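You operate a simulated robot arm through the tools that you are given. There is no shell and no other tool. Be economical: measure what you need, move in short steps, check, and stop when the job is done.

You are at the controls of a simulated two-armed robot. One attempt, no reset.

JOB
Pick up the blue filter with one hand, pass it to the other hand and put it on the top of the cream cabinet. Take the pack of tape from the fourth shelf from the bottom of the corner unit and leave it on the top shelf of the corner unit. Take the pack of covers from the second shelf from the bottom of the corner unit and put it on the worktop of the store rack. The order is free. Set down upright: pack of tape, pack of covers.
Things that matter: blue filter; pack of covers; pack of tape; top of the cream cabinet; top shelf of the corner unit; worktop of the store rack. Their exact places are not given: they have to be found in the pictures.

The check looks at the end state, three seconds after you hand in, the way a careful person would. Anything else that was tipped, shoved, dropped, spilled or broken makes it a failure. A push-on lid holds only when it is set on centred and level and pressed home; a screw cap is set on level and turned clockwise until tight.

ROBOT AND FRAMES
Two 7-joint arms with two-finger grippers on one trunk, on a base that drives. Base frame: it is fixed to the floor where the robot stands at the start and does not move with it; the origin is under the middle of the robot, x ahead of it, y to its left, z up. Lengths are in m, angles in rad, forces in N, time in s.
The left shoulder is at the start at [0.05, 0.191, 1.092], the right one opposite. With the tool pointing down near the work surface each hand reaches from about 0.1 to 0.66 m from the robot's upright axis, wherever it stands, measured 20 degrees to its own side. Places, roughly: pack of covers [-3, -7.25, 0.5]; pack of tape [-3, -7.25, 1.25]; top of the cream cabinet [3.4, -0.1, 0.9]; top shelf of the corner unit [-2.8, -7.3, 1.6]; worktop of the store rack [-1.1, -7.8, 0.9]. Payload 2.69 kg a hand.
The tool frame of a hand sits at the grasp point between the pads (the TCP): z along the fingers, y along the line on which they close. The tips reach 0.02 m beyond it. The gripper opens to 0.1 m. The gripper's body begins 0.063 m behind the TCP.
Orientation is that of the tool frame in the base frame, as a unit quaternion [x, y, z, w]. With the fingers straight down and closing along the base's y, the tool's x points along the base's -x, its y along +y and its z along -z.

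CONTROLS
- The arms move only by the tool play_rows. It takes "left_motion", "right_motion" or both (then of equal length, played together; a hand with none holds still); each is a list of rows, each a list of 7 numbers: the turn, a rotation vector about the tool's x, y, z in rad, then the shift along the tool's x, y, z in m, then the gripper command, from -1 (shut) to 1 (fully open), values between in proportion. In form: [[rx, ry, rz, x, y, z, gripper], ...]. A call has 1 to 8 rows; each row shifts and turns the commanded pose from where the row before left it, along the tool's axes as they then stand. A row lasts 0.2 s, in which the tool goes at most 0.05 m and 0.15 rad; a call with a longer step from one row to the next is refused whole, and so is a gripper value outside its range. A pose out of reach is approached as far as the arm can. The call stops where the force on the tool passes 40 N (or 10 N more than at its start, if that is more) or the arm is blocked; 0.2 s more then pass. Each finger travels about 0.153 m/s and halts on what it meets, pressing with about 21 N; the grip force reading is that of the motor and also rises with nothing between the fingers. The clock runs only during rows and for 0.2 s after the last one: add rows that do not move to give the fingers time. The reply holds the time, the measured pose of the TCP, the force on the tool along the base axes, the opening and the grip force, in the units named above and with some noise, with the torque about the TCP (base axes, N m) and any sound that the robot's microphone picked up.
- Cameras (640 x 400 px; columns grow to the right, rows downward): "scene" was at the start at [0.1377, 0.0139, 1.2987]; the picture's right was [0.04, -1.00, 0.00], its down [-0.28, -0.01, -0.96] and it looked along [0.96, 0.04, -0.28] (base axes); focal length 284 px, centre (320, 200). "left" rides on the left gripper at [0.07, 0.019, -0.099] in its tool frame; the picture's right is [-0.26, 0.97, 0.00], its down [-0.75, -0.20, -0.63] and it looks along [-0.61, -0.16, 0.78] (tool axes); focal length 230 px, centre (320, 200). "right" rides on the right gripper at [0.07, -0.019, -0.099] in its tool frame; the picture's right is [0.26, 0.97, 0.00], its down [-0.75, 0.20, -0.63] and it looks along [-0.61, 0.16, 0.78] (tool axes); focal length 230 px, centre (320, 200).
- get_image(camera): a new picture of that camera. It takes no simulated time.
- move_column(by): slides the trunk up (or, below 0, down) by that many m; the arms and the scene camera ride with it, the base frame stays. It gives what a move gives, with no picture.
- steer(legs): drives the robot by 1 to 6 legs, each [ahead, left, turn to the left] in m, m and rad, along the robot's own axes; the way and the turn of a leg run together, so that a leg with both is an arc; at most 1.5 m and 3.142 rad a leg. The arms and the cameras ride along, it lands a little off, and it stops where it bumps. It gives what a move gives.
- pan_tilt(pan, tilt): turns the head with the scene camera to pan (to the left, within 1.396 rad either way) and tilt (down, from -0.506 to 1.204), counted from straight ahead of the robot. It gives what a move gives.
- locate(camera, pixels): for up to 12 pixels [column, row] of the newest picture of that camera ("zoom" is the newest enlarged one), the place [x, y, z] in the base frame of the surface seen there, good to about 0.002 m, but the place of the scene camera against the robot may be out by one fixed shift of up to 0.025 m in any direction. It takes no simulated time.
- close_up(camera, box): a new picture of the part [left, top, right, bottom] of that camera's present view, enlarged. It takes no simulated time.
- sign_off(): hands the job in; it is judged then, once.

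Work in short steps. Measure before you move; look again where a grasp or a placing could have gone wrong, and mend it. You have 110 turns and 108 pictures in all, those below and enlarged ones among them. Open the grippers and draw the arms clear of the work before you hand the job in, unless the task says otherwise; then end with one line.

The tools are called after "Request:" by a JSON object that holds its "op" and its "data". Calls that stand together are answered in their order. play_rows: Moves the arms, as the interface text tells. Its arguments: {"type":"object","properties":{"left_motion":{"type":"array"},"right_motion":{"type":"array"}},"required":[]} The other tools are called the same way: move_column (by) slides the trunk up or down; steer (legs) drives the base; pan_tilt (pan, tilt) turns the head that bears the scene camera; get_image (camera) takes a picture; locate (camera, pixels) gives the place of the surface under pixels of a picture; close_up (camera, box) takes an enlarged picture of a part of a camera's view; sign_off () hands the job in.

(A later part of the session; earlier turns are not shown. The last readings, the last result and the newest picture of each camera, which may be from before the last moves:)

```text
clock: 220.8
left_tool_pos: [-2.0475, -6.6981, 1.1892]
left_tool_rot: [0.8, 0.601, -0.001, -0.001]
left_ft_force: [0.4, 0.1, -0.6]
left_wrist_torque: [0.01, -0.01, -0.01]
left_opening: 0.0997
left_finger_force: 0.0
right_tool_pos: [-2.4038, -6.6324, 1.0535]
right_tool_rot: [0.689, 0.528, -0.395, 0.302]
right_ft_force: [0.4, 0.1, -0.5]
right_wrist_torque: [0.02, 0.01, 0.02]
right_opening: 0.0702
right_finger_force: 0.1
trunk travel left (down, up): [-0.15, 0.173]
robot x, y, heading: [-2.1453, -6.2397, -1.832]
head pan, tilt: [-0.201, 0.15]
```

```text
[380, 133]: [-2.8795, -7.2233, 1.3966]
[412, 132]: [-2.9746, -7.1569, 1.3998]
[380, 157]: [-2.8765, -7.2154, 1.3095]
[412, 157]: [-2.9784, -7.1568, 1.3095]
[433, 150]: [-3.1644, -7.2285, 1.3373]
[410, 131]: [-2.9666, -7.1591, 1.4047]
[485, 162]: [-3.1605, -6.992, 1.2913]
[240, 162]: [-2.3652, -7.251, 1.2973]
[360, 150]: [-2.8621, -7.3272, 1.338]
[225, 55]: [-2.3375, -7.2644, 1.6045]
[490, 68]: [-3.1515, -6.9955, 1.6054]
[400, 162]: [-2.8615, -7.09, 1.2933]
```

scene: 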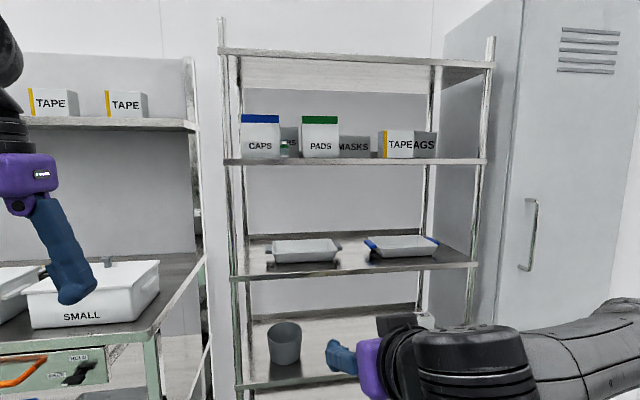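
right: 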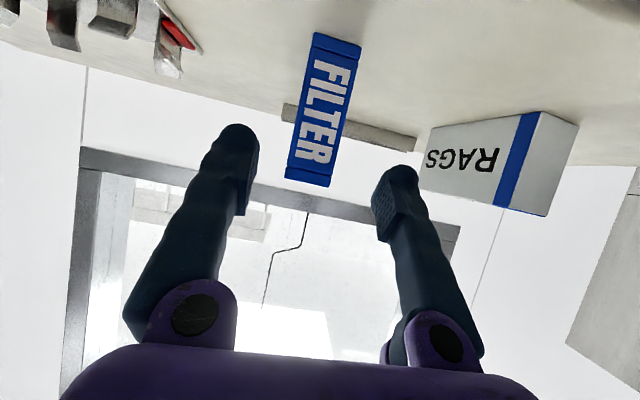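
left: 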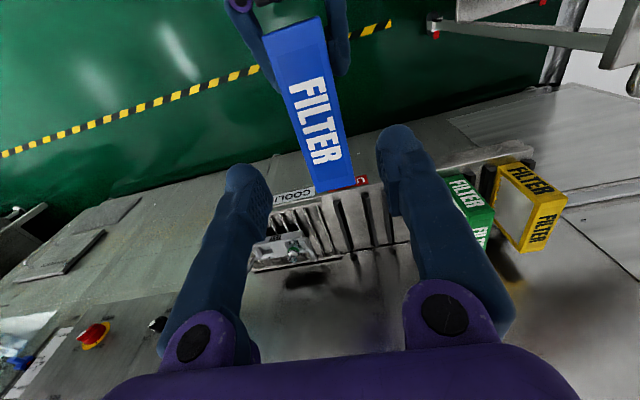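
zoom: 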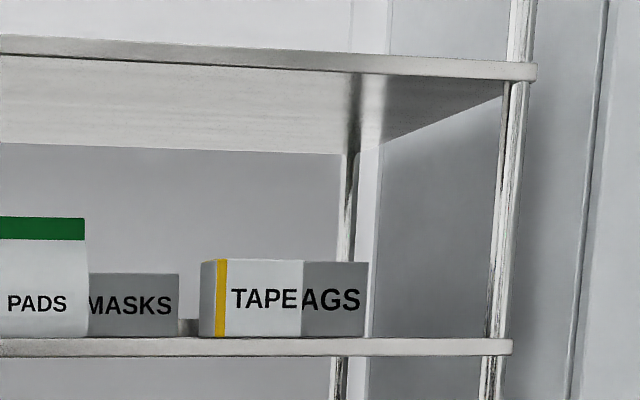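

The box front is ~0.1 wide and ~0.095 high; its depth is unclear. I raise the trunk fully to see its top from above.

Request:
{"op": "move_column", "data": {"by": 0.17}}

Request:
{"op": "steer", "data": {"legs": [[0.2, 0, -0.05]]}}

Request:
{"op": "pan_tilt", "data": {"pan": -0.45, "tilt": 0.15}}

Request:
{"op": "close_up", "data": {"camera": "scene", "box": [200, 120, 440, 270]}}

```text
clock: 222.7
left_tool_pos: [-2.0467, -6.6976, 1.3589]
left_tool_rot: [0.799, 0.601, -0.001, 0.0]
left_ft_force: [0.2, 0.0, 0.0]
left_wrist_torque: [0.02, 0.0, 0.01]
left_opening: 0.1
left_finger_force: 0.2
right_tool_pos: [-2.4026, -6.632, 1.2249]
right_tool_rot: [0.688, 0.528, -0.395, 0.302]
right_ft_force: [0.5, 0.8, 0.2]
right_wrist_torque: [-0.02, 0.0, 0.02]
right_opening: 0.0698
right_finger_force: 0.1
trunk travel left (down, up): [-0.32, 0.003]
robot x, y, heading: [-2.1407, -6.2379, -1.839]
head pan, tilt: [-0.201, 0.15]
```

```text
clock: 224.4
left_tool_pos: [-2.1267, -6.8976, 1.3592]
left_tool_rot: [0.814, 0.581, -0.001, -0.001]
left_ft_force: [-0.3, -0.2, 0.0]
left_wrist_torque: [-0.02, 0.01, -0.01]
left_opening: 0.0999
left_finger_force: 0.1
right_tool_pos: [-2.4779, -6.8141, 1.2232]
right_tool_rot: [0.701, 0.511, -0.402, 0.293]
right_ft_force: [0.3, 0.5, 0.3]
right_wrist_torque: [0.0, -0.03, -0.01]
right_opening: 0.0699
right_finger_force: 0.1
trunk travel left (down, up): [-0.32, 0.003]
robot x, y, heading: [-2.1988, -6.4354, -1.883]
head pan, tilt: [-0.201, 0.15]
```

```text
clock: 225.1
left_tool_pos: [-2.1261, -6.8976, 1.3576]
left_tool_rot: [0.814, 0.581, -0.001, -0.001]
left_ft_force: [-0.2, 0.3, 0.6]
left_wrist_torque: [0.02, -0.03, -0.03]
left_opening: 0.1004
left_finger_force: 0.1
right_tool_pos: [-2.4788, -6.8138, 1.2237]
right_tool_rot: [0.702, 0.51, -0.403, 0.292]
right_ft_force: [-0.1, 0.2, -0.9]
right_wrist_torque: [-0.01, 0.0, -0.01]
right_opening: 0.0699
right_finger_force: 0.0
trunk travel left (down, up): [-0.32, 0.003]
robot x, y, heading: [-2.2016, -6.4328, -1.886]
head pan, tilt: [-0.45, 0.15]
```

```text
2.67 times, centred on (320, 195) of scene
```

zoom: 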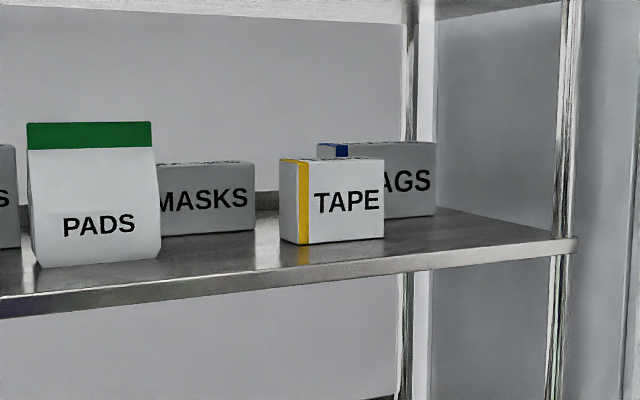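

I locate the tape box's corners in the zoom.

Request:
{"op": "locate", "data": {"camera": "zoom", "pixels": [[301, 238], [380, 234], [302, 166], [380, 164], [283, 230], [284, 166], [291, 200], [340, 162], [340, 159], [345, 250], [415, 230], [250, 225]]}}

Request:
{"op": "close_up", "data": {"camera": "scene", "box": [295, 170, 365, 220]}}

```text
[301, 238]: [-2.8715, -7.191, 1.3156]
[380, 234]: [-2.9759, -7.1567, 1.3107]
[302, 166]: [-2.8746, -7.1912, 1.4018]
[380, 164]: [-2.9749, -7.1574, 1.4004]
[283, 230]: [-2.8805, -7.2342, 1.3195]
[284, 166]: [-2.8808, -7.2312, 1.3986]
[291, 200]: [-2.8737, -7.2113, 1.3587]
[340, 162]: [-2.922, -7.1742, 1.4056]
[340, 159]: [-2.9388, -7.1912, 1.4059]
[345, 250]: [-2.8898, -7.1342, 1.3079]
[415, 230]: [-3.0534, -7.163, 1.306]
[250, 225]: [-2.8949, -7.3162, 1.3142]
```

```text
8.00 times, centred on (330, 195) of scene
```

zoom: 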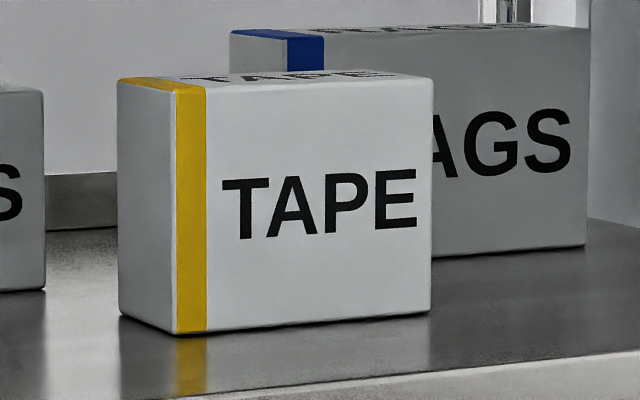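

The tape box is ~0.115 wide × 0.05 deep × 0.098 high, so it must be gripped across its depth, from its free right side with fingers pointing left. I yaw the right hand 90° left in free space and tuck the left hand back.

Request:
{"op": "play_rows", "data": {"left_motion": [[0, 0, 0, 0.02, 0.006, 0, 1], [0, 0, 0, 0.02, 0.006, 0, 1], [0, 0, 0, 0.02, 0.006, 0, 1], [0, 0, 0, 0.02, 0.006, 0, 1], [0, 0, 0, 0.02, 0.006, 0, 1], [0, 0, 0, 0.02, 0.006, 0, 1], [0, 0, 0, 0.02, 0.006, 0, 1], [0, 0, 0, 0, 0, 0, 1]], "right_motion": [[-0.128, 0, -0.0745, 0, 0, 0, 1], [-0.128, 0, -0.0745, 0, 0, 0, 1], [-0.128, 0, -0.0745, 0, 0, 0, 1], [-0.128, 0, -0.0745, 0, 0, 0, 1], [-0.128, 0, -0.0745, 0, 0, 0, 1], [-0.128, 0, -0.0745, 0, 0, 0, 1], [-0.128, 0, -0.0745, 0, 0, 0, 1], [-0.128, 0, -0.0745, 0, 0, 0, 1]]}}

Request:
{"op": "play_rows", "data": {"right_motion": [[-0.11, 0, -0.064, 0, 0, 0, 1], [-0.11, 0, -0.064, 0, 0, 0, 1], [-0.11, 0, -0.064, 0, 0, 0, 1], [0, 0, 0, 0, 0, 0, 1]]}}

Request:
{"op": "get_image", "data": {"camera": "scene"}}

```text
clock: 226.9
left_tool_pos: [-2.0404, -6.7814, 1.3606]
left_tool_rot: [0.814, 0.58, 0.0, -0.001]
left_ft_force: [0.6, 0.1, -1.3]
left_wrist_torque: [0.01, 0.03, -0.04]
left_opening: 0.1002
left_finger_force: 0.1
right_tool_pos: [-2.4512, -6.7966, 1.2367]
right_tool_rot: [0.346, 0.803, -0.191, 0.446]
right_ft_force: [0.3, 0.7, -0.3]
right_wrist_torque: [0.0, 0.03, 0.02]
right_opening: 0.0999
right_finger_force: 0.1
right hand out of reach, approached as far as the arm can: row 7, 8
trunk travel left (down, up): [-0.32, 0.003]
robot x, y, heading: [-2.1977, -6.4347, -1.882]
head pan, tilt: [-0.45, 0.15]
```

```text
clock: 227.9
left_tool_pos: [-2.0399, -6.7808, 1.3603]
left_tool_rot: [0.814, 0.581, 0.0, -0.001]
left_ft_force: [0.0, -0.2, -0.8]
left_wrist_torque: [-0.01, -0.03, 0.01]
left_opening: 0.1001
left_finger_force: 0.0
right_tool_pos: [-2.4513, -6.7976, 1.2365]
right_tool_rot: [0.346, 0.803, -0.192, 0.446]
right_ft_force: [0.2, 0.6, -0.1]
right_wrist_torque: [0.01, -0.03, 0.02]
right_opening: 0.1001
right_finger_force: 0.0
right hand out of reach, approached as far as the arm can: row 1, 2, 3
trunk travel left (down, up): [-0.32, 0.003]
robot x, y, heading: [-2.2008, -6.4337, -1.881]
head pan, tilt: [-0.45, 0.15]
```

```text
50 pictures are left
```

scene: 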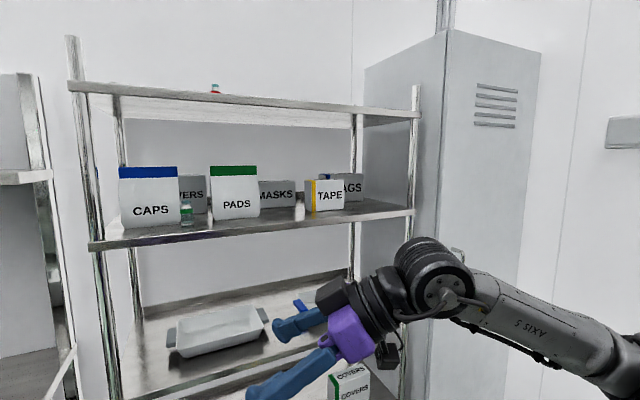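

The right wrist stalls at 1.07 rad of yaw. I test whether more yaw is possible with the hand further forward and to the left.

Request:
{"op": "play_rows", "data": {"right_motion": [[0, 0, 0, -0.0275, -0.003, 0.0252, 1], [0, 0, 0, -0.0275, -0.003, 0.0252, 1], [0, 0, 0, -0.0275, -0.003, 0.0252, 1], [0, 0, 0, -0.0275, -0.003, 0.0252, 1], [0, 0, 0, -0.0275, -0.003, 0.0252, 1], [-0.12, 0, -0.07, 0, 0, 0, 1], [-0.12, 0, -0.07, 0, 0, 0, 1], [-0.12, 0, -0.07, 0, 0, 0, 1]]}}

Request:
{"op": "pan_tilt", "data": {"pan": -1.2, "tilt": 0.35}}

Request:
{"op": "get_image", "data": {"camera": "scene"}}

```text
clock: 229.7
left_tool_pos: [-2.0419, -6.7797, 1.3611]
left_tool_rot: [0.814, 0.581, -0.001, -0.001]
left_ft_force: [-0.2, 0.6, 0.0]
left_wrist_torque: [-0.05, -0.02, 0.02]
left_opening: 0.1002
left_finger_force: 0.1
right_tool_pos: [-2.3384, -6.9378, 1.2885]
right_tool_rot: [0.318, 0.814, -0.175, 0.453]
right_ft_force: [-0.2, 0.0, 0.5]
right_wrist_torque: [0.01, 0.01, 0.03]
right_opening: 0.1001
right_finger_force: 0.0
right hand out of reach, approached as far as the arm can: row 6, 7, 8
trunk travel left (down, up): [-0.32, 0.003]
robot x, y, heading: [-2.2016, -6.4358, -1.878]
head pan, tilt: [-0.45, 0.15]
```

```text
clock: 230.8
left_tool_pos: [-2.0411, -6.7805, 1.3603]
left_tool_rot: [0.814, 0.581, 0.0, -0.001]
left_ft_force: [-0.8, -0.5, -0.8]
left_wrist_torque: [0.0, -0.01, 0.04]
left_opening: 0.1002
left_finger_force: 0.1
right_tool_pos: [-2.3378, -6.9374, 1.2873]
right_tool_rot: [0.317, 0.815, -0.174, 0.453]
right_ft_force: [0.6, -0.4, -0.1]
right_wrist_torque: [-0.01, 0.03, 0.03]
right_opening: 0.1001
right_finger_force: 0.1
trunk travel left (down, up): [-0.32, 0.003]
robot x, y, heading: [-2.1975, -6.4356, -1.88]
head pan, tilt: [-1.201, 0.351]
```

```text
49 pictures are left
```

scene: 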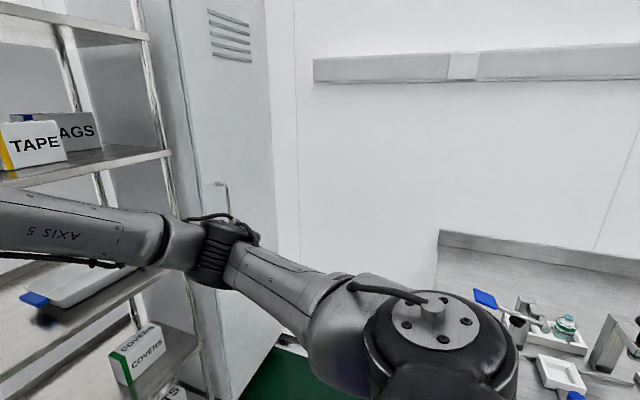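

Wrist flex seems the limit; steeper fingers (45°) should allow more yaw. I tilt down 0.26 and yaw further.

Request:
{"op": "play_rows", "data": {"right_motion": [[0, 0.13, 0, 0, 0, 0, 1], [0, 0.13, 0, 0, 0, 0, 1], [-0.1, 0, -0.1, 0, 0, 0, 1], [-0.1, 0, -0.1, 0, 0, 0, 1], [-0.1, 0, -0.1, 0, 0, 0, 1], [-0.1, 0, -0.1, 0, 0, 0, 1], [0, 0, 0, 0, 0, 0, 1]]}}

Request:
{"op": "locate", "data": {"camera": "scene", "pixels": [[225, 240], [250, 300], [272, 330], [190, 300], [440, 240], [170, 155], [215, 190], [160, 330], [290, 360], [140, 345], [120, 370]]}}

```text
clock: 232.4
left_tool_pos: [-2.0412, -6.7803, 1.3611]
left_tool_rot: [0.814, 0.581, -0.001, -0.001]
left_ft_force: [-0.3, -0.6, 0.3]
left_wrist_torque: [0.01, -0.04, 0.05]
left_opening: 0.1001
left_finger_force: 0.0
right_tool_pos: [-2.3395, -6.9373, 1.2873]
right_tool_rot: [0.333, 0.854, -0.143, 0.373]
right_ft_force: [0.0, 0.3, 1.0]
right_wrist_torque: [-0.01, 0.01, 0.03]
right_opening: 0.1001
right_finger_force: 0.0
right hand out of reach, approached as far as the arm can: row 2, 3, 4, 5, 6
trunk travel left (down, up): [-0.32, 0.003]
robot x, y, heading: [-2.1971, -6.4354, -1.888]
head pan, tilt: [-1.201, 0.351]
```

```text
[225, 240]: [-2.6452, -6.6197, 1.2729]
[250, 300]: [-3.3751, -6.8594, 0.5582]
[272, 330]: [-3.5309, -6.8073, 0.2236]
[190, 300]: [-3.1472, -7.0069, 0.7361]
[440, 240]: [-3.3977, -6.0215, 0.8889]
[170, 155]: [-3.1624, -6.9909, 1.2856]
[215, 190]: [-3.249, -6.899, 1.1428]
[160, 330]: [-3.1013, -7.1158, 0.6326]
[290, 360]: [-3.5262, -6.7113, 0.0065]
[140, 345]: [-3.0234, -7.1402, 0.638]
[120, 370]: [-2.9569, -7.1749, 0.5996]
```

The right post blocks that side and the yaw limit is real (~65°). Better: use the left hand from the tape's left end, pointing right and tilted down; the jaws will align the box. First I unyaw the right hand and withdraw it, bringing the left forward.

Request:
{"op": "play_rows", "data": {"right_motion": [[0.104, 0, 0.097, 0, 0, 0, 1], [0.104, 0, 0.097, 0, 0, 0, 1], [0.104, 0, 0.097, 0, 0, 0, 1], [0.104, 0, 0.097, 0, 0, 0, 1], [0.104, 0, 0.097, 0, 0, 0, 1], [0.104, 0, 0.097, 0, 0, 0, 1], [0.104, 0, 0.097, 0, 0, 0, 1], [0.104, 0, 0.097, 0, 0, 0, 1]]}}

Request:
{"op": "play_rows", "data": {"left_motion": [[0, 0, 0, 0, 0, 0, 1], [0, 0, 0, 0, 0, 0, 1], [0, 0, 0, -0.03, -0.02, 0, 1], [0, 0, 0, -0.03, -0.02, 0, 1], [0, 0, 0, -0.03, -0.02, 0, 1], [0, 0, 0, -0.03, -0.02, 0, 1], [0, 0, 0, -0.03, -0.02, 0, 1], [0, 0, 0, 0, 0, 0, 1]], "right_motion": [[0, 0, 0, 0.0227, -0.033, -0.0243, 1], [0, 0, 0, 0.0227, -0.033, -0.0243, 1], [0, 0, 0, 0.0227, -0.033, -0.0243, 1], [0, 0, 0, 0.0227, -0.033, -0.0243, 1], [0, 0, 0, 0.0227, -0.033, -0.0243, 1], [0, 0, 0, 0.0227, -0.033, -0.0243, 1], [0, 0, 0, 0, 0, 0, 1], [0, 0, 0, 0, 0, 0, 1]]}}

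Request:
{"op": "play_rows", "data": {"left_motion": [[0, 0, 0.145, 0, 0, 0, 1], [0, 0, 0.145, 0, 0, 0, 1], [0, 0, 0.145, 0, 0, 0, 1], [0, 0, 0.145, 0, 0, 0, 1], [0, 0, 0.145, 0, 0, 0, 1], [0, 0, 0.145, 0, 0, 0, 1], [0, 0, 0.145, 0, 0, 0, 1], [0, 0, 0.145, 0, 0, 0, 1]]}}

Request:
{"op": "play_rows", "data": {"left_motion": [[0, -0.137, 0, 0, 0, 0, 1], [0, -0.137, 0, 0, 0, 0, 1], [0, -0.137, 0, 0, 0, 0, 1], [0, -0.137, 0, 0, 0, 0, 1], [0, -0.137, 0, 0, 0, 0, 1], [0, -0.137, 0, 0, 0, 0, 1], [0, 0, 0, 0, 0, 0, 1]]}}

```text
clock: 234.2
left_tool_pos: [-2.0401, -6.78, 1.3607]
left_tool_rot: [0.815, 0.58, -0.001, 0.0]
left_ft_force: [0.1, -0.2, 1.1]
left_wrist_torque: [-0.01, -0.01, -0.02]
left_opening: 0.0998
left_finger_force: 0.1
right_tool_pos: [-2.3398, -6.9376, 1.2872]
right_tool_rot: [0.743, 0.538, -0.322, 0.234]
right_ft_force: [0.4, -0.1, 0.3]
right_wrist_torque: [0.02, 0.05, 0.0]
right_opening: 0.1003
right_finger_force: 0.0
trunk travel left (down, up): [-0.32, 0.003]
robot x, y, heading: [-2.2004, -6.436, -1.886]
head pan, tilt: [-1.201, 0.351]
```

```text
clock: 236.0
left_tool_pos: [-2.1836, -6.8902, 1.3585]
left_tool_rot: [0.814, 0.58, -0.001, 0.0]
left_ft_force: [0.8, 0.6, 0.4]
left_wrist_torque: [0.01, -0.03, 0.02]
left_opening: 0.1
left_finger_force: 0.0
right_tool_pos: [-2.462, -6.6983, 1.2997]
right_tool_rot: [0.742, 0.541, -0.32, 0.234]
right_ft_force: [0.4, -0.3, 0.4]
right_wrist_torque: [0.0, 0.0, 0.0]
right_opening: 0.1001
right_finger_force: 0.0
right hand out of reach, approached as far as the arm can: row 6
trunk travel left (down, up): [-0.32, 0.003]
robot x, y, heading: [-2.1997, -6.4316, -1.886]
head pan, tilt: [-1.201, 0.351]
```

```text
clock: 237.8
left_tool_pos: [-2.1906, -6.8566, 1.3445]
left_tool_rot: [0.999, 0.039, -0.002, 0.001]
left_ft_force: [-0.2, 0.6, 0.2]
left_wrist_torque: [-0.03, -0.05, 0.01]
left_opening: 0.1
left_finger_force: 0.1
left hand out of reach, approached as far as the arm can: row 8
right_tool_pos: [-2.4631, -6.6977, 1.2986]
right_tool_rot: [0.742, 0.541, -0.319, 0.234]
right_ft_force: [0.5, -0.1, 0.0]
right_wrist_torque: [0.0, 0.0, 0.01]
right_opening: 0.1002
right_finger_force: 0.1
trunk travel left (down, up): [-0.32, 0.003]
robot x, y, heading: [-2.1999, -6.4305, -1.883]
head pan, tilt: [-1.201, 0.351]
```

```text
clock: 239.4
left_tool_pos: [-2.1923, -6.8566, 1.3436]
left_tool_rot: [0.915, 0.035, -0.401, 0.015]
left_ft_force: [-0.7, -0.1, -0.4]
left_wrist_torque: [-0.02, 0.0, 0.03]
left_opening: 0.1
left_finger_force: 0.0
right_tool_pos: [-2.4612, -6.6984, 1.3005]
right_tool_rot: [0.743, 0.54, -0.32, 0.234]
right_ft_force: [0.3, -0.6, -0.4]
right_wrist_torque: [-0.04, -0.03, 0.01]
right_opening: 0.1001
right_finger_force: 0.0
trunk travel left (down, up): [-0.32, 0.003]
robot x, y, heading: [-2.2002, -6.4321, -1.885]
head pan, tilt: [-1.201, 0.351]
```

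Left hand now points 67° right, 47° tilt. I drive ahead 0.32 and right 0.37 to bring it before the tape, then look with the left camera.

Request:
{"op": "steer", "data": {"legs": [[0.325, 0, 0], [0, -0.37, 0]]}}

Request:
{"op": "pan_tilt", "data": {"pan": -0.1, "tilt": 0.15}}

Request:
{"op": "get_image", "data": {"camera": "left"}}

Request:
{"op": "get_image", "data": {"camera": "scene"}}

```text
clock: 245.1
left_tool_pos: [-2.6536, -7.0571, 1.3449]
left_tool_rot: [0.916, 0.033, -0.4, 0.015]
left_ft_force: [0.2, 0.2, 0.1]
left_wrist_torque: [-0.03, 0.04, 0.01]
left_opening: 0.0997
left_finger_force: 0.1
right_tool_pos: [-2.9215, -6.8975, 1.2987]
right_tool_rot: [0.744, 0.538, -0.321, 0.232]
right_ft_force: [-0.5, 0.9, -0.1]
right_wrist_torque: [0.01, 0.02, -0.02]
right_opening: 0.1
right_finger_force: 0.1
trunk travel left (down, up): [-0.32, 0.003]
robot x, y, heading: [-2.6598, -6.6347, -1.891]
head pan, tilt: [-1.201, 0.351]
```

```text
clock: 246.4
left_tool_pos: [-2.6546, -7.0578, 1.3451]
left_tool_rot: [0.916, 0.034, -0.4, 0.015]
left_ft_force: [0.1, -0.3, 0.0]
left_wrist_torque: [0.01, 0.01, -0.02]
left_opening: 0.0998
left_finger_force: 0.1
right_tool_pos: [-2.9222, -6.8976, 1.2985]
right_tool_rot: [0.744, 0.539, -0.321, 0.232]
right_ft_force: [-0.2, 0.4, 1.4]
right_wrist_torque: [-0.01, 0.01, 0.04]
right_opening: 0.1
right_finger_force: 0.0
trunk travel left (down, up): [-0.32, 0.003]
robot x, y, heading: [-2.6575, -6.6363, -1.884]
head pan, tilt: [-0.099, 0.15]
```

```text
48 pictures are left
```

left: 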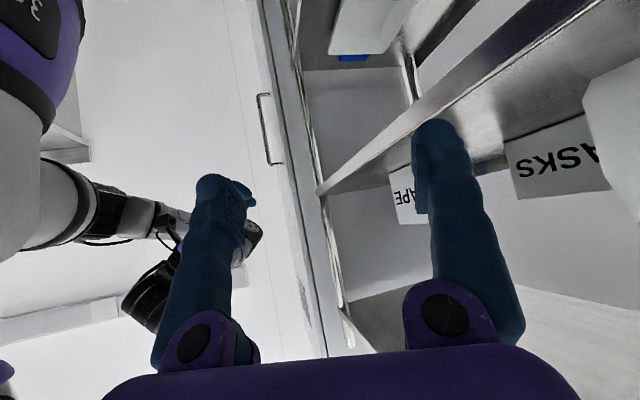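

```text
47 pictures are left
```

scene: 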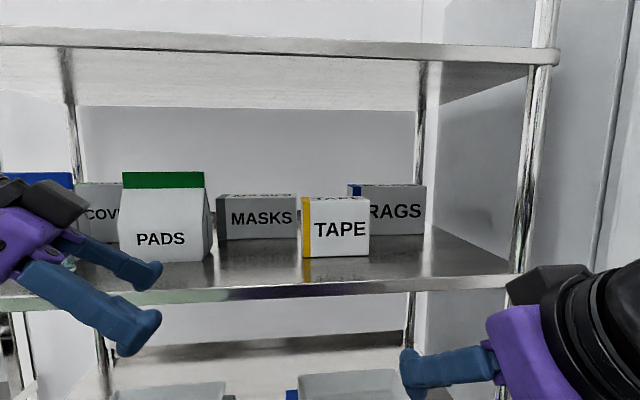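

Clear view. I locate tape corners, the PADS right edge, the shelf edges and the boxes behind.

Request:
{"op": "locate", "data": {"camera": "scene", "pixels": [[305, 252], [367, 253], [305, 201], [367, 202], [335, 197], [366, 199], [209, 250], [294, 236], [378, 232], [350, 270], [330, 65], [212, 215]]}}

Request:
{"op": "locate", "data": {"camera": "left", "pixels": [[392, 195], [398, 218], [405, 190], [560, 160], [508, 150], [345, 180], [470, 120], [600, 110]]}}

```text
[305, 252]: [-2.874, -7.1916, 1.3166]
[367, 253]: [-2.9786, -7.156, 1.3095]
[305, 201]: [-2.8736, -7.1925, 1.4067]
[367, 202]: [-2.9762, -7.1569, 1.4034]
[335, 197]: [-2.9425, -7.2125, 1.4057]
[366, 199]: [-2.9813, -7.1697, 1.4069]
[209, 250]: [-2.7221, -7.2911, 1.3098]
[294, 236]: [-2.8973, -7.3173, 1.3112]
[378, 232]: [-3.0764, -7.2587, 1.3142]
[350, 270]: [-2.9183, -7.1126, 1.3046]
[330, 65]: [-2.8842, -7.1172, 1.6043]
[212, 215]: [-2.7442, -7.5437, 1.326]
```

```text
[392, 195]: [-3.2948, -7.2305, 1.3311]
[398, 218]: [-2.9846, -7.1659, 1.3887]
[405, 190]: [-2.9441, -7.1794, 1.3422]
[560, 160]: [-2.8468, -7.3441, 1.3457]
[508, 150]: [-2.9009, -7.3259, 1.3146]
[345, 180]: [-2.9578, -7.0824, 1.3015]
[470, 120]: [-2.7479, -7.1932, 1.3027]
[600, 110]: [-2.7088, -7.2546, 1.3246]
```

True tape front v≈7.732 (left camera), left end u≈0.542, behind it free space. I shift the left hand in front of the gap and try for a bit more yaw.

Request:
{"op": "play_rows", "data": {"left_motion": [[0, 0, 0, -0.0248, -0.0059, 0.0243, 1], [0, 0, 0, -0.0248, -0.0059, 0.0243, 1], [0, 0, 0, -0.0248, -0.0059, 0.0243, 1], [0, 0, 0, -0.0248, -0.0059, 0.0243, 1], [0.0735, 0, 0.0678, 0, 0, 0, 1], [0.0735, 0, 0.0678, 0, 0, 0, 1], [0, 0, 0, 0, 0, 0, 1]]}}

Request:
{"op": "get_image", "data": {"camera": "scene"}}

```text
clock: 248.0
left_tool_pos: [-2.793, -7.0448, 1.3504]
left_tool_rot: [0.916, -0.034, -0.4, -0.015]
left_ft_force: [1.2, 0.5, 0.2]
left_wrist_torque: [0.0, 0.06, 0.01]
left_opening: 0.0999
left_finger_force: 0.1
left hand out of reach, approached as far as the arm can: row 6
right_tool_pos: [-2.9222, -6.8977, 1.2977]
right_tool_rot: [0.744, 0.538, -0.321, 0.232]
right_ft_force: [-0.8, 0.5, -0.1]
right_wrist_torque: [0.01, 0.05, 0.0]
right_opening: 0.1
right_finger_force: 0.1
trunk travel left (down, up): [-0.32, 0.003]
robot x, y, heading: [-2.6608, -6.6346, -1.891]
head pan, tilt: [-0.099, 0.15]
```

```text
46 pictures are left
```

scene: 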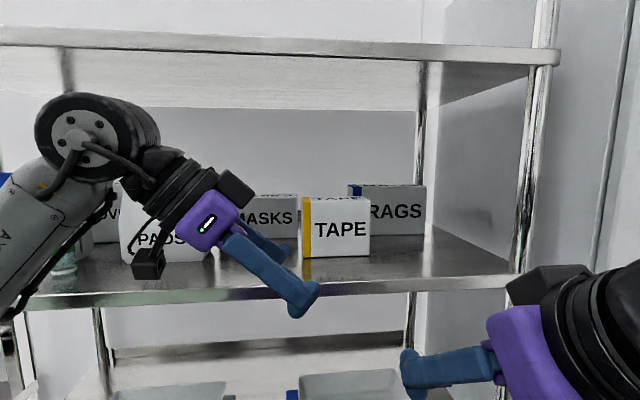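

Yaw improved to 76°. Path: straight in at u=0.525 (clear of PADS and the tape's left end), then slide right onto the box. First the straight-in part.

Request:
{"op": "play_rows", "data": {"left_motion": [[0, 0, 0, -0.0081, 0.0346, 0.0081, 1], [0, 0, 0, -0.0081, 0.0346, 0.0081, 1], [0, 0, 0, -0.0081, 0.0346, 0.0081, 1], [0, 0, 0, -0.0081, 0.0346, 0.0081, 1], [0, 0, 0, -0.0081, 0.0346, 0.0081, 1], [0, 0, 0, 0, 0, 0, 1]]}}

Request:
{"op": "get_image", "data": {"camera": "left"}}

Request:
{"op": "get_image", "data": {"camera": "scene"}}

```text
clock: 249.4
left_tool_pos: [-2.7934, -7.0445, 1.3518]
left_tool_rot: [0.916, -0.034, -0.4, -0.015]
left_ft_force: [0.3, 0.0, 0.3]
left_wrist_torque: [0.01, -0.05, -0.03]
left_opening: 0.0998
left_finger_force: 0.0
left hand out of reach, approached as far as the arm can: row 1, 2, 3, 4, 5
right_tool_pos: [-2.9229, -6.897, 1.2988]
right_tool_rot: [0.744, 0.538, -0.321, 0.232]
right_ft_force: [-0.1, -0.6, -0.4]
right_wrist_torque: [-0.01, -0.02, -0.01]
right_opening: 0.0997
right_finger_force: 0.1
trunk travel left (down, up): [-0.32, 0.003]
robot x, y, heading: [-2.6588, -6.634, -1.894]
head pan, tilt: [-0.099, 0.15]
```

```text
45 pictures are left
```

left: 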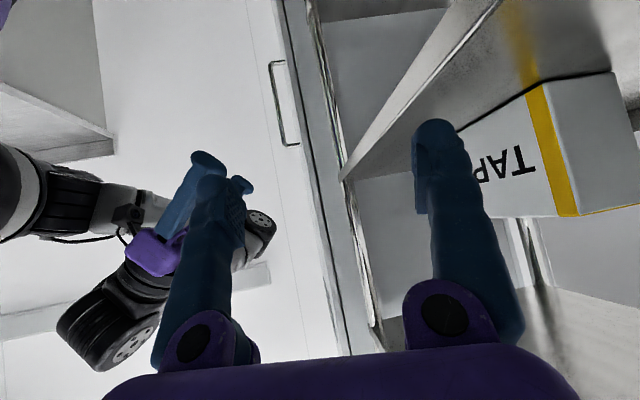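

```text
44 pictures are left
```

scene: 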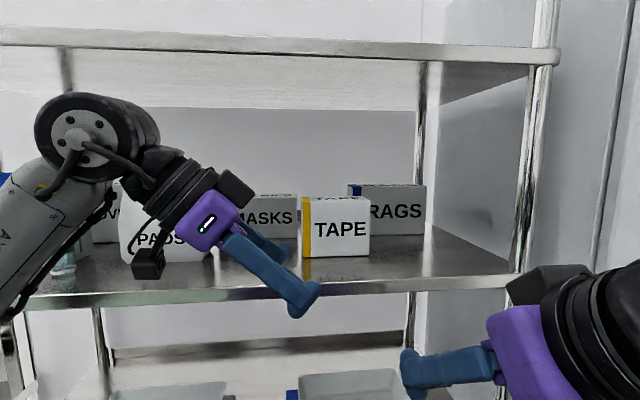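

The left arm cannot extend in this pose, so the base must bring it in. I fold the right hand down and back first, and look down to see how far my base extends.

Request:
{"op": "play_rows", "data": {"right_motion": [[0, 0.14, 0, 0, 0, 0, 1], [0, 0.14, 0, 0, 0, 0, 1], [0, 0.14, 0, 0, 0, 0, 1], [0, 0.14, 0, 0, 0, 0, 1], [0, 0.14, 0, 0, 0, 0, 1], [0, 0.126, 0, 0, 0, 0, 1], [0, 0, 0, 0.03, -0.01, 0, 1], [0, 0, 0, 0.03, -0.01, 0, 1]]}}

Request:
{"op": "pan_tilt", "data": {"pan": 0.0, "tilt": 1.2}}

Request:
{"op": "get_image", "data": {"camera": "scene"}}

```text
clock: 251.2
left_tool_pos: [-2.793, -7.0433, 1.3514]
left_tool_rot: [0.916, -0.035, -0.4, -0.016]
left_ft_force: [0.6, -0.3, 0.5]
left_wrist_torque: [-0.03, -0.01, -0.01]
left_opening: 0.1002
left_finger_force: 0.0
right_tool_pos: [-2.9228, -6.8322, 1.3002]
right_tool_rot: [0.81, 0.586, 0.004, -0.004]
right_ft_force: [-0.1, -0.6, -0.5]
right_wrist_torque: [0.03, -0.01, 0.03]
right_opening: 0.0999
right_finger_force: 0.1
trunk travel left (down, up): [-0.32, 0.003]
robot x, y, heading: [-2.6616, -6.6333, -1.893]
head pan, tilt: [-0.099, 0.15]
```

```text
clock: 252.5
left_tool_pos: [-2.7921, -7.0441, 1.3516]
left_tool_rot: [0.916, -0.035, -0.4, -0.015]
left_ft_force: [0.8, 0.3, -0.1]
left_wrist_torque: [-0.01, 0.01, 0.03]
left_opening: 0.1003
left_finger_force: 0.0
right_tool_pos: [-2.9219, -6.8337, 1.299]
right_tool_rot: [0.81, 0.587, 0.004, -0.003]
right_ft_force: [0.7, 0.7, -0.5]
right_wrist_torque: [-0.03, 0.0, 0.03]
right_opening: 0.0999
right_finger_force: 0.1
trunk travel left (down, up): [-0.32, 0.003]
robot x, y, heading: [-2.6597, -6.6317, -1.888]
head pan, tilt: [0.0, 1.201]
```

```text
43 pictures are left
```

scene: 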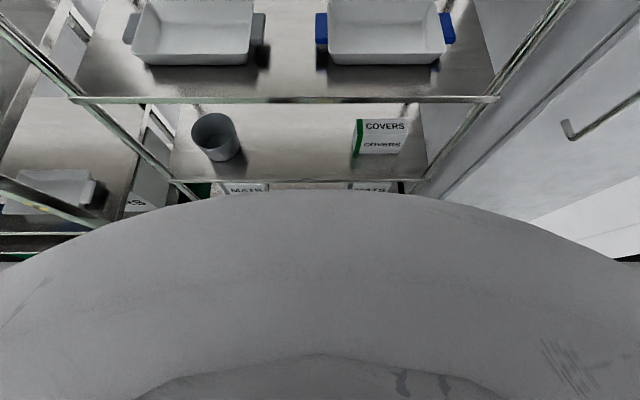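

The base top fills the lower view. I locate its rim and the COVERS pack.

Request:
{"op": "locate", "data": {"camera": "scene", "pixels": [[320, 198], [320, 260], [320, 340], [100, 232], [356, 150], [405, 150], [407, 122], [362, 122], [356, 155], [400, 155], [385, 180], [280, 100]]}}

```text
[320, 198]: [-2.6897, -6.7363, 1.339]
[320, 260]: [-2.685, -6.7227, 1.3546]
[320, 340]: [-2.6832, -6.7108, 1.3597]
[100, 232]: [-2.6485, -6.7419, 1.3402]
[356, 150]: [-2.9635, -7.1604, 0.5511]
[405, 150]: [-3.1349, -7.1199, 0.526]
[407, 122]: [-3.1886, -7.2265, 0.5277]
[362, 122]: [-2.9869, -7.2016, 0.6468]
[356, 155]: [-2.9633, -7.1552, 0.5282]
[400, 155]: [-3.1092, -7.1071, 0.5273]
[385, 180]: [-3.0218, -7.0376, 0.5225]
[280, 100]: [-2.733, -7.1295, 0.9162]
```

That is my chest, not the base; earlier views bound the base radius to ~0.35. I drive ahead 0.115 m only, and check.

Request:
{"op": "steer", "data": {"legs": [[0.115, 0, 0]]}}

Request:
{"op": "pan_tilt", "data": {"pan": 0.1, "tilt": 0.2}}

Request:
{"op": "get_image", "data": {"camera": "scene"}}

```text
clock: 253.9
left_tool_pos: [-2.8194, -7.1282, 1.358]
left_tool_rot: [0.915, -0.038, -0.401, -0.003]
left_ft_force: [1.1, 0.4, -0.2]
left_wrist_torque: [0.02, 0.02, 0.0]
left_opening: 0.1
left_finger_force: 0.0
right_tool_pos: [-2.9526, -6.9239, 1.3038]
right_tool_rot: [0.807, 0.591, -0.003, 0.004]
right_ft_force: [0.2, 0.8, -0.8]
right_wrist_torque: [0.01, -0.03, 0.04]
right_opening: 0.0998
right_finger_force: 0.1
trunk travel left (down, up): [-0.32, 0.003]
robot x, y, heading: [-2.6925, -6.7401, -1.873]
head pan, tilt: [0.0, 1.201]
stopped in leg 1: the robot was blocked; the commanded pose is now the measured one
```

```text
clock: 255.1
left_tool_pos: [-2.8195, -7.1291, 1.3595]
left_tool_rot: [0.915, -0.037, -0.402, -0.003]
left_ft_force: [-1.2, -0.8, -1.2]
left_wrist_torque: [0.0, 0.02, 0.02]
left_opening: 0.1001
left_finger_force: 0.2
right_tool_pos: [-2.9531, -6.923, 1.3044]
right_tool_rot: [0.807, 0.59, -0.004, 0.006]
right_ft_force: [0.0, 0.6, 0.8]
right_wrist_torque: [0.02, -0.02, 0.01]
right_opening: 0.0998
right_finger_force: 0.0
trunk travel left (down, up): [-0.32, 0.003]
robot x, y, heading: [-2.6989, -6.7446, -1.877]
head pan, tilt: [0.099, 0.201]
```

```text
42 pictures are left
```

scene: 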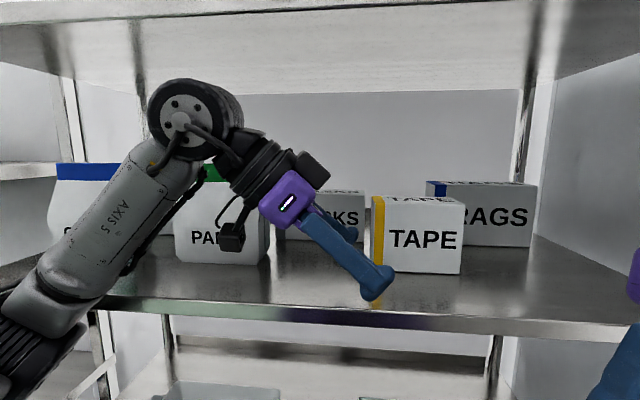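

The elbow touched the shelf edge, so this route is out. New plan: with closed right fingers push the tape's right end back so the box turns its narrow side forward, then grasp it fingers-forward. I back off 0.3 m and restore both arms.

Request:
{"op": "steer", "data": {"legs": [[-0.3, 0, 0]]}}

Request:
{"op": "play_rows", "data": {"left_motion": [[0, 0.137, 0, 0, 0, 0, 1], [0, 0.137, 0, 0, 0, 0, 1], [0, 0.137, 0, 0, 0, 0, 1], [0, 0.137, 0, 0, 0, 0, 1], [0, 0.137, 0, 0, 0, 0, 1], [0, 0.137, 0, 0, 0, 0, 1], [0, 0, -0.145, 0, 0, 0, 1], [0, 0, -0.145, 0, 0, 0, 1]]}}

Request:
{"op": "play_rows", "data": {"left_motion": [[0, 0, -0.145, 0.0, 0.0, 0, 1], [0, 0, -0.145, 0.0, 0.0, 0, 1], [0, 0, -0.145, 0.0, 0.0, 0, 1], [0, 0, -0.145, 0.0, 0, 0, 1], [0, 0, -0.145, 0.0, 0, 0, 1], [0, 0, -0.145, 0, 0.03, 0, 1], [0, 0, -0.145, 0, 0.03, 0, 1], [0, 0, 0, 0, 0.04, 0, 1]], "right_motion": [[0, -0.149, 0, 0, 0, 0, -1], [0, -0.149, 0, 0, 0, 0, -1], [0, -0.149, 0, 0, 0, 0, -1], [0, -0.149, 0, 0, 0, 0, -1], [0, -0.149, 0, 0, 0, 0, -1], [0, -0.149, 0, 0, 0, 0, -1], [0, -0.13, 0, 0, 0, 0, -1], [0, 0, 0, 0, 0, 0, -1]]}}

Request:
{"op": "play_rows", "data": {"left_motion": [[0, 0, 0, 0.02, 0.04, 0, 1], [0, 0, 0, 0.02, 0.04, 0, 1], [0, 0, 0, 0.02, 0.03, 0, 1], [0, 0, 0, 0.02, 0.03, 0, 1], [0, 0, 0, 0.02, 0, 0, 1], [0, 0, 0, 0.02, 0, 0, 1]]}}

Request:
{"op": "pan_tilt", "data": {"pan": -0.1, "tilt": 0.15}}

Request:
{"op": "get_image", "data": {"camera": "scene"}}

```text
clock: 255.8
left_tool_pos: [-2.8202, -7.1287, 1.3592]
left_tool_rot: [0.915, -0.037, -0.402, -0.002]
left_ft_force: [0.4, -0.1, -0.3]
left_wrist_torque: [-0.02, 0.02, 0.02]
left_opening: 0.0999
left_finger_force: 0.0
right_tool_pos: [-2.9538, -6.9243, 1.303]
right_tool_rot: [0.808, 0.589, -0.002, 0.004]
right_ft_force: [1.1, -0.2, -0.4]
right_wrist_torque: [-0.02, -0.01, 0.04]
right_opening: 0.1002
right_finger_force: 0.1
trunk travel left (down, up): [-0.32, 0.003]
robot x, y, heading: [-2.6937, -6.7352, -1.875]
head pan, tilt: [0.099, 0.201]
stopped in leg 1: the robot was blocked; the commanded pose is now the measured one
```

```text
clock: 257.6
left_tool_pos: [-2.815, -7.1024, 1.3463]
left_tool_rot: [0.994, 0.111, -0.004, 0.011]
left_ft_force: [-0.5, -0.6, -0.6]
left_wrist_torque: [-0.02, 0.02, -0.01]
left_opening: 0.1
left_finger_force: 0.0
left hand out of reach, approached as far as the arm can: row 4, 5, 6
right_tool_pos: [-2.9549, -6.9257, 1.3048]
right_tool_rot: [0.809, 0.588, -0.002, 0.004]
right_ft_force: [0.3, 0.2, 0.0]
right_wrist_torque: [-0.01, 0.03, 0.03]
right_opening: 0.1002
right_finger_force: 0.0
trunk travel left (down, up): [-0.32, 0.003]
robot x, y, heading: [-2.6932, -6.7408, -1.876]
head pan, tilt: [0.099, 0.201]
```

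```text
clock: 259.4
left_tool_pos: [-2.7254, -7.1619, 1.3374]
left_tool_rot: [0.814, 0.581, -0.004, 0.002]
left_ft_force: [0.7, -0.4, 0.4]
left_wrist_torque: [0.04, 0.03, 0.02]
left_opening: 0.1001
left_finger_force: 0.0
right_tool_pos: [-2.9348, -6.974, 1.3598]
right_tool_rot: [0.705, 0.517, -0.392, 0.286]
right_ft_force: [0.5, 0.5, 0.1]
right_wrist_torque: [0.02, 0.01, -0.05]
right_opening: 0.0001
right_finger_force: 20.6
right hand out of reach, approached as far as the arm can: row 5, 6, 7
trunk travel left (down, up): [-0.32, 0.003]
robot x, y, heading: [-2.6958, -6.741, -1.877]
head pan, tilt: [0.099, 0.201]
```

```text
clock: 260.9
left_tool_pos: [-2.5532, -7.0916, 1.3404]
left_tool_rot: [0.815, 0.58, -0.004, 0.002]
left_ft_force: [1.2, 0.3, 0.8]
left_wrist_torque: [-0.02, 0.05, -0.02]
left_opening: 0.1001
left_finger_force: 0.0
right_tool_pos: [-2.9374, -6.973, 1.3601]
right_tool_rot: [0.706, 0.516, -0.392, 0.287]
right_ft_force: [-0.4, -0.1, -0.7]
right_wrist_torque: [0.01, 0.02, -0.03]
right_opening: 0.0001
right_finger_force: 20.6
trunk travel left (down, up): [-0.32, 0.003]
robot x, y, heading: [-2.6935, -6.7407, -1.878]
head pan, tilt: [0.099, 0.201]
```

```text
clock: 261.6
left_tool_pos: [-2.5542, -7.092, 1.34]
left_tool_rot: [0.814, 0.581, -0.003, 0.003]
left_ft_force: [0.2, 0.3, 0.4]
left_wrist_torque: [0.02, -0.03, 0.01]
left_opening: 0.1001
left_finger_force: 0.1
right_tool_pos: [-2.9365, -6.9735, 1.3597]
right_tool_rot: [0.706, 0.516, -0.391, 0.287]
right_ft_force: [-0.9, 0.5, 1.0]
right_wrist_torque: [0.02, -0.01, -0.03]
right_opening: 0.0001
right_finger_force: 21.0
trunk travel left (down, up): [-0.32, 0.003]
robot x, y, heading: [-2.6939, -6.7406, -1.879]
head pan, tilt: [-0.099, 0.15]
```

```text
41 pictures are left
```

scene: 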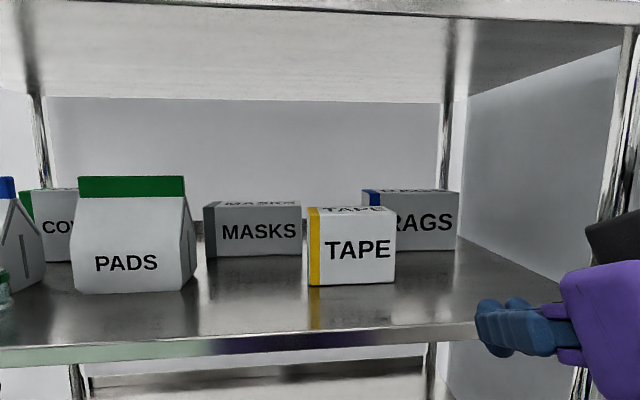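

Nothing on the shelf is disturbed, but the reverse leg was blocked too. I look right and left to find what I'm touching.

Request:
{"op": "pan_tilt", "data": {"pan": -1.35, "tilt": 0.4}}

Request:
{"op": "get_image", "data": {"camera": "scene"}}

Request:
{"op": "locate", "data": {"camera": "scene", "pixels": [[320, 200], [200, 200], [450, 250], [320, 330]]}}

Request:
{"op": "pan_tilt", "data": {"pan": 1.3, "tilt": 0.4}}

Request:
{"op": "get_image", "data": {"camera": "scene"}}

```text
clock: 263.0
left_tool_pos: [-2.5538, -7.0918, 1.3404]
left_tool_rot: [0.814, 0.581, -0.003, 0.002]
left_ft_force: [0.2, 0.0, 0.0]
left_wrist_torque: [0.01, 0.02, 0.02]
left_opening: 0.1
left_finger_force: 0.1
right_tool_pos: [-2.9368, -6.9742, 1.3598]
right_tool_rot: [0.706, 0.517, -0.391, 0.286]
right_ft_force: [-0.3, 0.7, -0.3]
right_wrist_torque: [0.01, -0.03, 0.04]
right_opening: 0.0003
right_finger_force: 21.1
trunk travel left (down, up): [-0.32, 0.003]
robot x, y, heading: [-2.6923, -6.7381, -1.876]
head pan, tilt: [-1.349, 0.4]
```

```text
40 pictures are left
```

scene: 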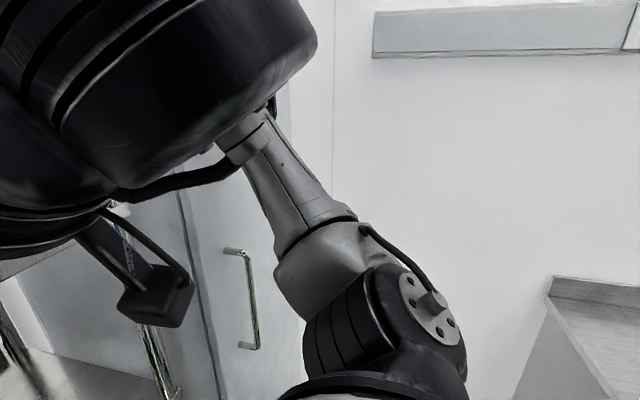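

```text
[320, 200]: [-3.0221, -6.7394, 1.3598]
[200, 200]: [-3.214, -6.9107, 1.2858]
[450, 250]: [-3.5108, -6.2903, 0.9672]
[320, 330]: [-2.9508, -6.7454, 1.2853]
```

```text
clock: 265.4
left_tool_pos: [-2.5538, -7.0908, 1.34]
left_tool_rot: [0.814, 0.581, -0.003, 0.002]
left_ft_force: [0.1, -0.6, -0.2]
left_wrist_torque: [0.02, 0.02, 0.01]
left_opening: 0.1
left_finger_force: 0.0
right_tool_pos: [-2.9361, -6.972, 1.3605]
right_tool_rot: [0.706, 0.516, -0.391, 0.286]
right_ft_force: [0.9, 0.2, 0.1]
right_wrist_torque: [-0.01, -0.03, -0.02]
right_opening: 0.0
right_finger_force: 20.7
trunk travel left (down, up): [-0.32, 0.003]
robot x, y, heading: [-2.6914, -6.7408, -1.877]
head pan, tilt: [1.3, 0.4]
```

```text
39 pictures are left
```

scene: 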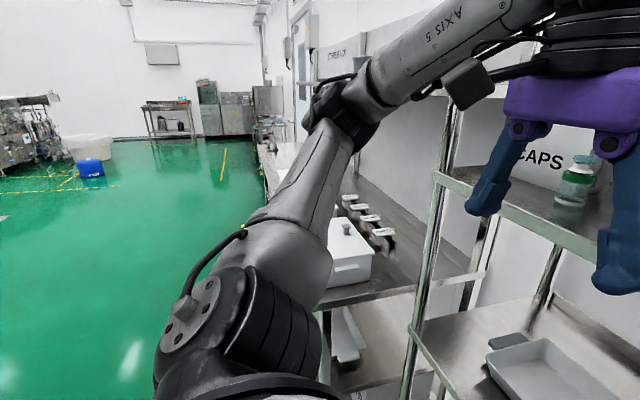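

Nothing seems wedged now with the left arm folded. I retry backing up gently by 0.1 m.

Request:
{"op": "steer", "data": {"legs": [[-0.1, 0, 0]]}}

```text
clock: 266.5
left_tool_pos: [-2.5248, -6.9992, 1.3402]
left_tool_rot: [0.814, 0.581, -0.003, 0.002]
left_ft_force: [0.6, 0.2, -0.4]
left_wrist_torque: [-0.03, -0.04, -0.02]
left_opening: 0.1001
left_finger_force: 0.3
right_tool_pos: [-2.9076, -6.8811, 1.3599]
right_tool_rot: [0.706, 0.516, -0.39, 0.286]
right_ft_force: [1.1, -0.1, 0.5]
right_wrist_torque: [0.02, 0.02, -0.01]
right_opening: 0.0
right_finger_force: 20.8
trunk travel left (down, up): [-0.32, 0.003]
robot x, y, heading: [-2.667, -6.6451, -1.874]
head pan, tilt: [1.3, 0.4]
```

Backing works. I steepen the right hand to ~47°, and bring its closed fingers low in front of the tape's right end (u≈0.638), short of contact.

Request:
{"op": "steer", "data": {"legs": [[0.05, 0, -0.008]]}}

Request:
{"op": "play_rows", "data": {"right_motion": [[0, 0.095, 0, 0, 0, 0, -1], [0, 0.095, 0, 0, 0, 0, -1], [0, 0, 0, -0.0207, 0.0052, 0.0291, -1], [0, 0, 0, -0.0207, 0.0052, 0.0291, -1], [0, 0, 0, -0.0207, 0.0052, 0.0291, -1], [0, 0, 0, -0.0207, 0.0052, 0.0291, -1], [0, 0, 0, -0.0207, 0.0052, 0.0291, -1], [0, 0, 0, -0.0155, 0.0052, 0.022, -1]]}}

Request:
{"op": "pan_tilt", "data": {"pan": -0.2, "tilt": 0.25}}

Request:
{"op": "get_image", "data": {"camera": "scene"}}

Request:
{"op": "get_image", "data": {"camera": "right"}}

```text
clock: 267.4
left_tool_pos: [-2.5429, -7.0482, 1.3403]
left_tool_rot: [0.817, 0.577, -0.003, 0.002]
left_ft_force: [0.4, -0.8, 0.3]
left_wrist_torque: [0.03, 0.01, -0.01]
left_opening: 0.0999
left_finger_force: 0.0
right_tool_pos: [-2.9251, -6.9261, 1.3592]
right_tool_rot: [0.708, 0.514, -0.392, 0.286]
right_ft_force: [-0.4, 0.5, 0.0]
right_wrist_torque: [-0.01, 0.02, -0.01]
right_opening: 0.0
right_finger_force: 21.2
trunk travel left (down, up): [-0.32, 0.003]
robot x, y, heading: [-2.68, -6.6927, -1.885]
head pan, tilt: [1.3, 0.4]
```

```text
clock: 269.2
left_tool_pos: [-2.5415, -7.0462, 1.339]
left_tool_rot: [0.817, 0.576, -0.004, 0.003]
left_ft_force: [-0.3, 0.1, -0.5]
left_wrist_torque: [-0.02, -0.01, 0.01]
left_opening: 0.1004
left_finger_force: 0.1
right_tool_pos: [-2.9563, -7.1293, 1.3323]
right_tool_rot: [0.742, 0.538, -0.325, 0.235]
right_ft_force: [-0.5, -0.5, -0.5]
right_wrist_torque: [0.0, 0.01, -0.03]
right_opening: 0.0
right_finger_force: 21.3
trunk travel left (down, up): [-0.32, 0.003]
robot x, y, heading: [-2.68, -6.6927, -1.887]
head pan, tilt: [1.3, 0.4]
```

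```text
clock: 270.8
left_tool_pos: [-2.5429, -7.0463, 1.3399]
left_tool_rot: [0.817, 0.577, -0.004, 0.002]
left_ft_force: [-0.2, -0.4, 0.3]
left_wrist_torque: [0.01, 0.01, 0.01]
left_opening: 0.1
left_finger_force: 0.1
right_tool_pos: [-2.9564, -7.1294, 1.3317]
right_tool_rot: [0.742, 0.538, -0.323, 0.235]
right_ft_force: [0.3, 0.1, 0.2]
right_wrist_torque: [-0.02, 0.02, 0.0]
right_opening: 0.0
right_finger_force: 20.7
trunk travel left (down, up): [-0.32, 0.003]
robot x, y, heading: [-2.6814, -6.6926, -1.885]
head pan, tilt: [-0.201, 0.25]
```

```text
38 pictures are left
```

scene: 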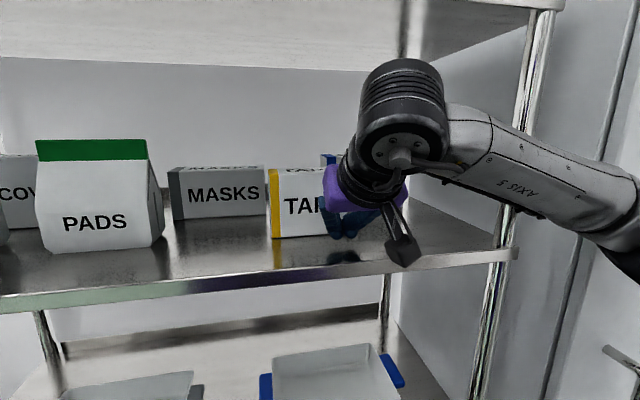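

```text
37 pictures are left
```

right: 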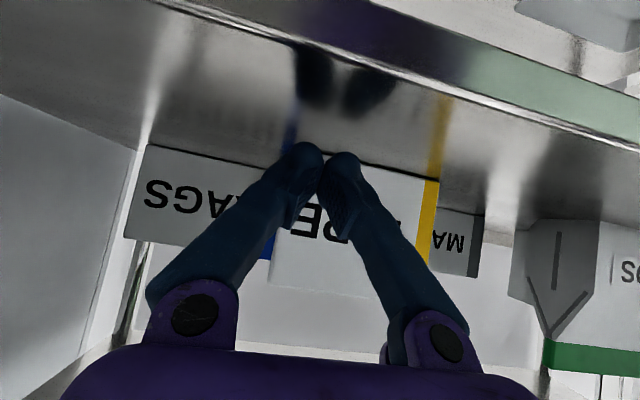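

The fingertips are just in front of the tape's right part. I shift 12 mm right and push forward 0.075 m slowly (about 0.05 m of push).

Request:
{"op": "play_rows", "data": {"right_motion": [[0, 0, 0, 0, -0.012, 0, -1], [0, 0, 0, -0.0102, 0, 0.011, -1], [0, 0, 0, -0.0102, 0, 0.011, -1], [0, 0, 0, -0.0102, 0, 0.011, -1], [0, 0, 0, -0.0102, 0, 0.011, -1], [0, 0, 0, -0.0102, 0, 0.011, -1], [0, 0, 0, 0, 0, 0, -1]]}}

Request:
{"op": "get_image", "data": {"camera": "right"}}

Request:
{"op": "get_image", "data": {"camera": "scene"}}

```text
clock: 272.4
left_tool_pos: [-2.5422, -7.0432, 1.341]
left_tool_rot: [0.817, 0.576, -0.004, 0.003]
left_ft_force: [0.2, 0.2, -0.1]
left_wrist_torque: [0.03, 0.01, -0.03]
left_opening: 0.1002
left_finger_force: 0.1
right_tool_pos: [-2.995, -7.1925, 1.3343]
right_tool_rot: [0.742, 0.537, -0.325, 0.236]
right_ft_force: [-1.0, 0.3, 0.1]
right_wrist_torque: [0.02, 0.03, 0.02]
right_opening: 0.0001
right_finger_force: 21.4
trunk travel left (down, up): [-0.32, 0.003]
robot x, y, heading: [-2.6781, -6.6969, -1.884]
head pan, tilt: [-0.201, 0.25]
```

```text
36 pictures are left
```

right: 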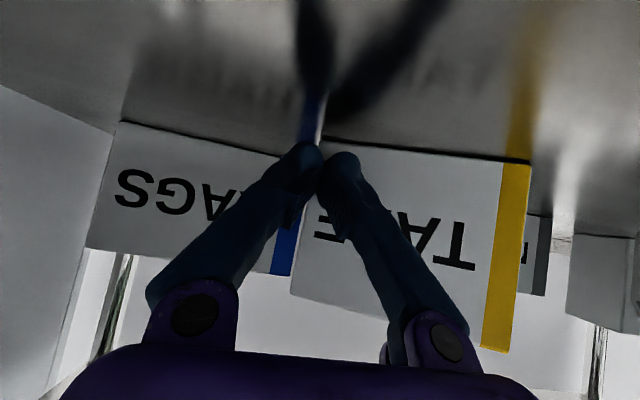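

```text
35 pictures are left
```

scene: 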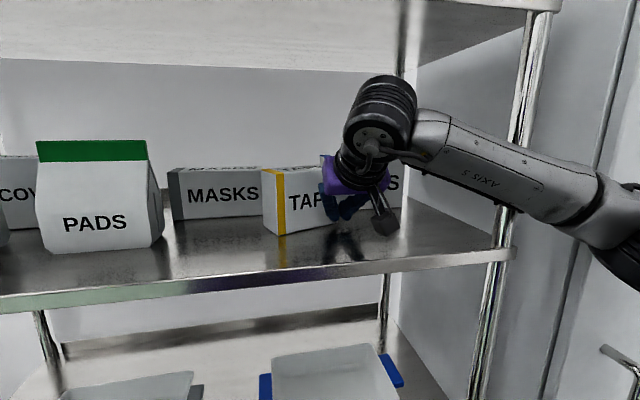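

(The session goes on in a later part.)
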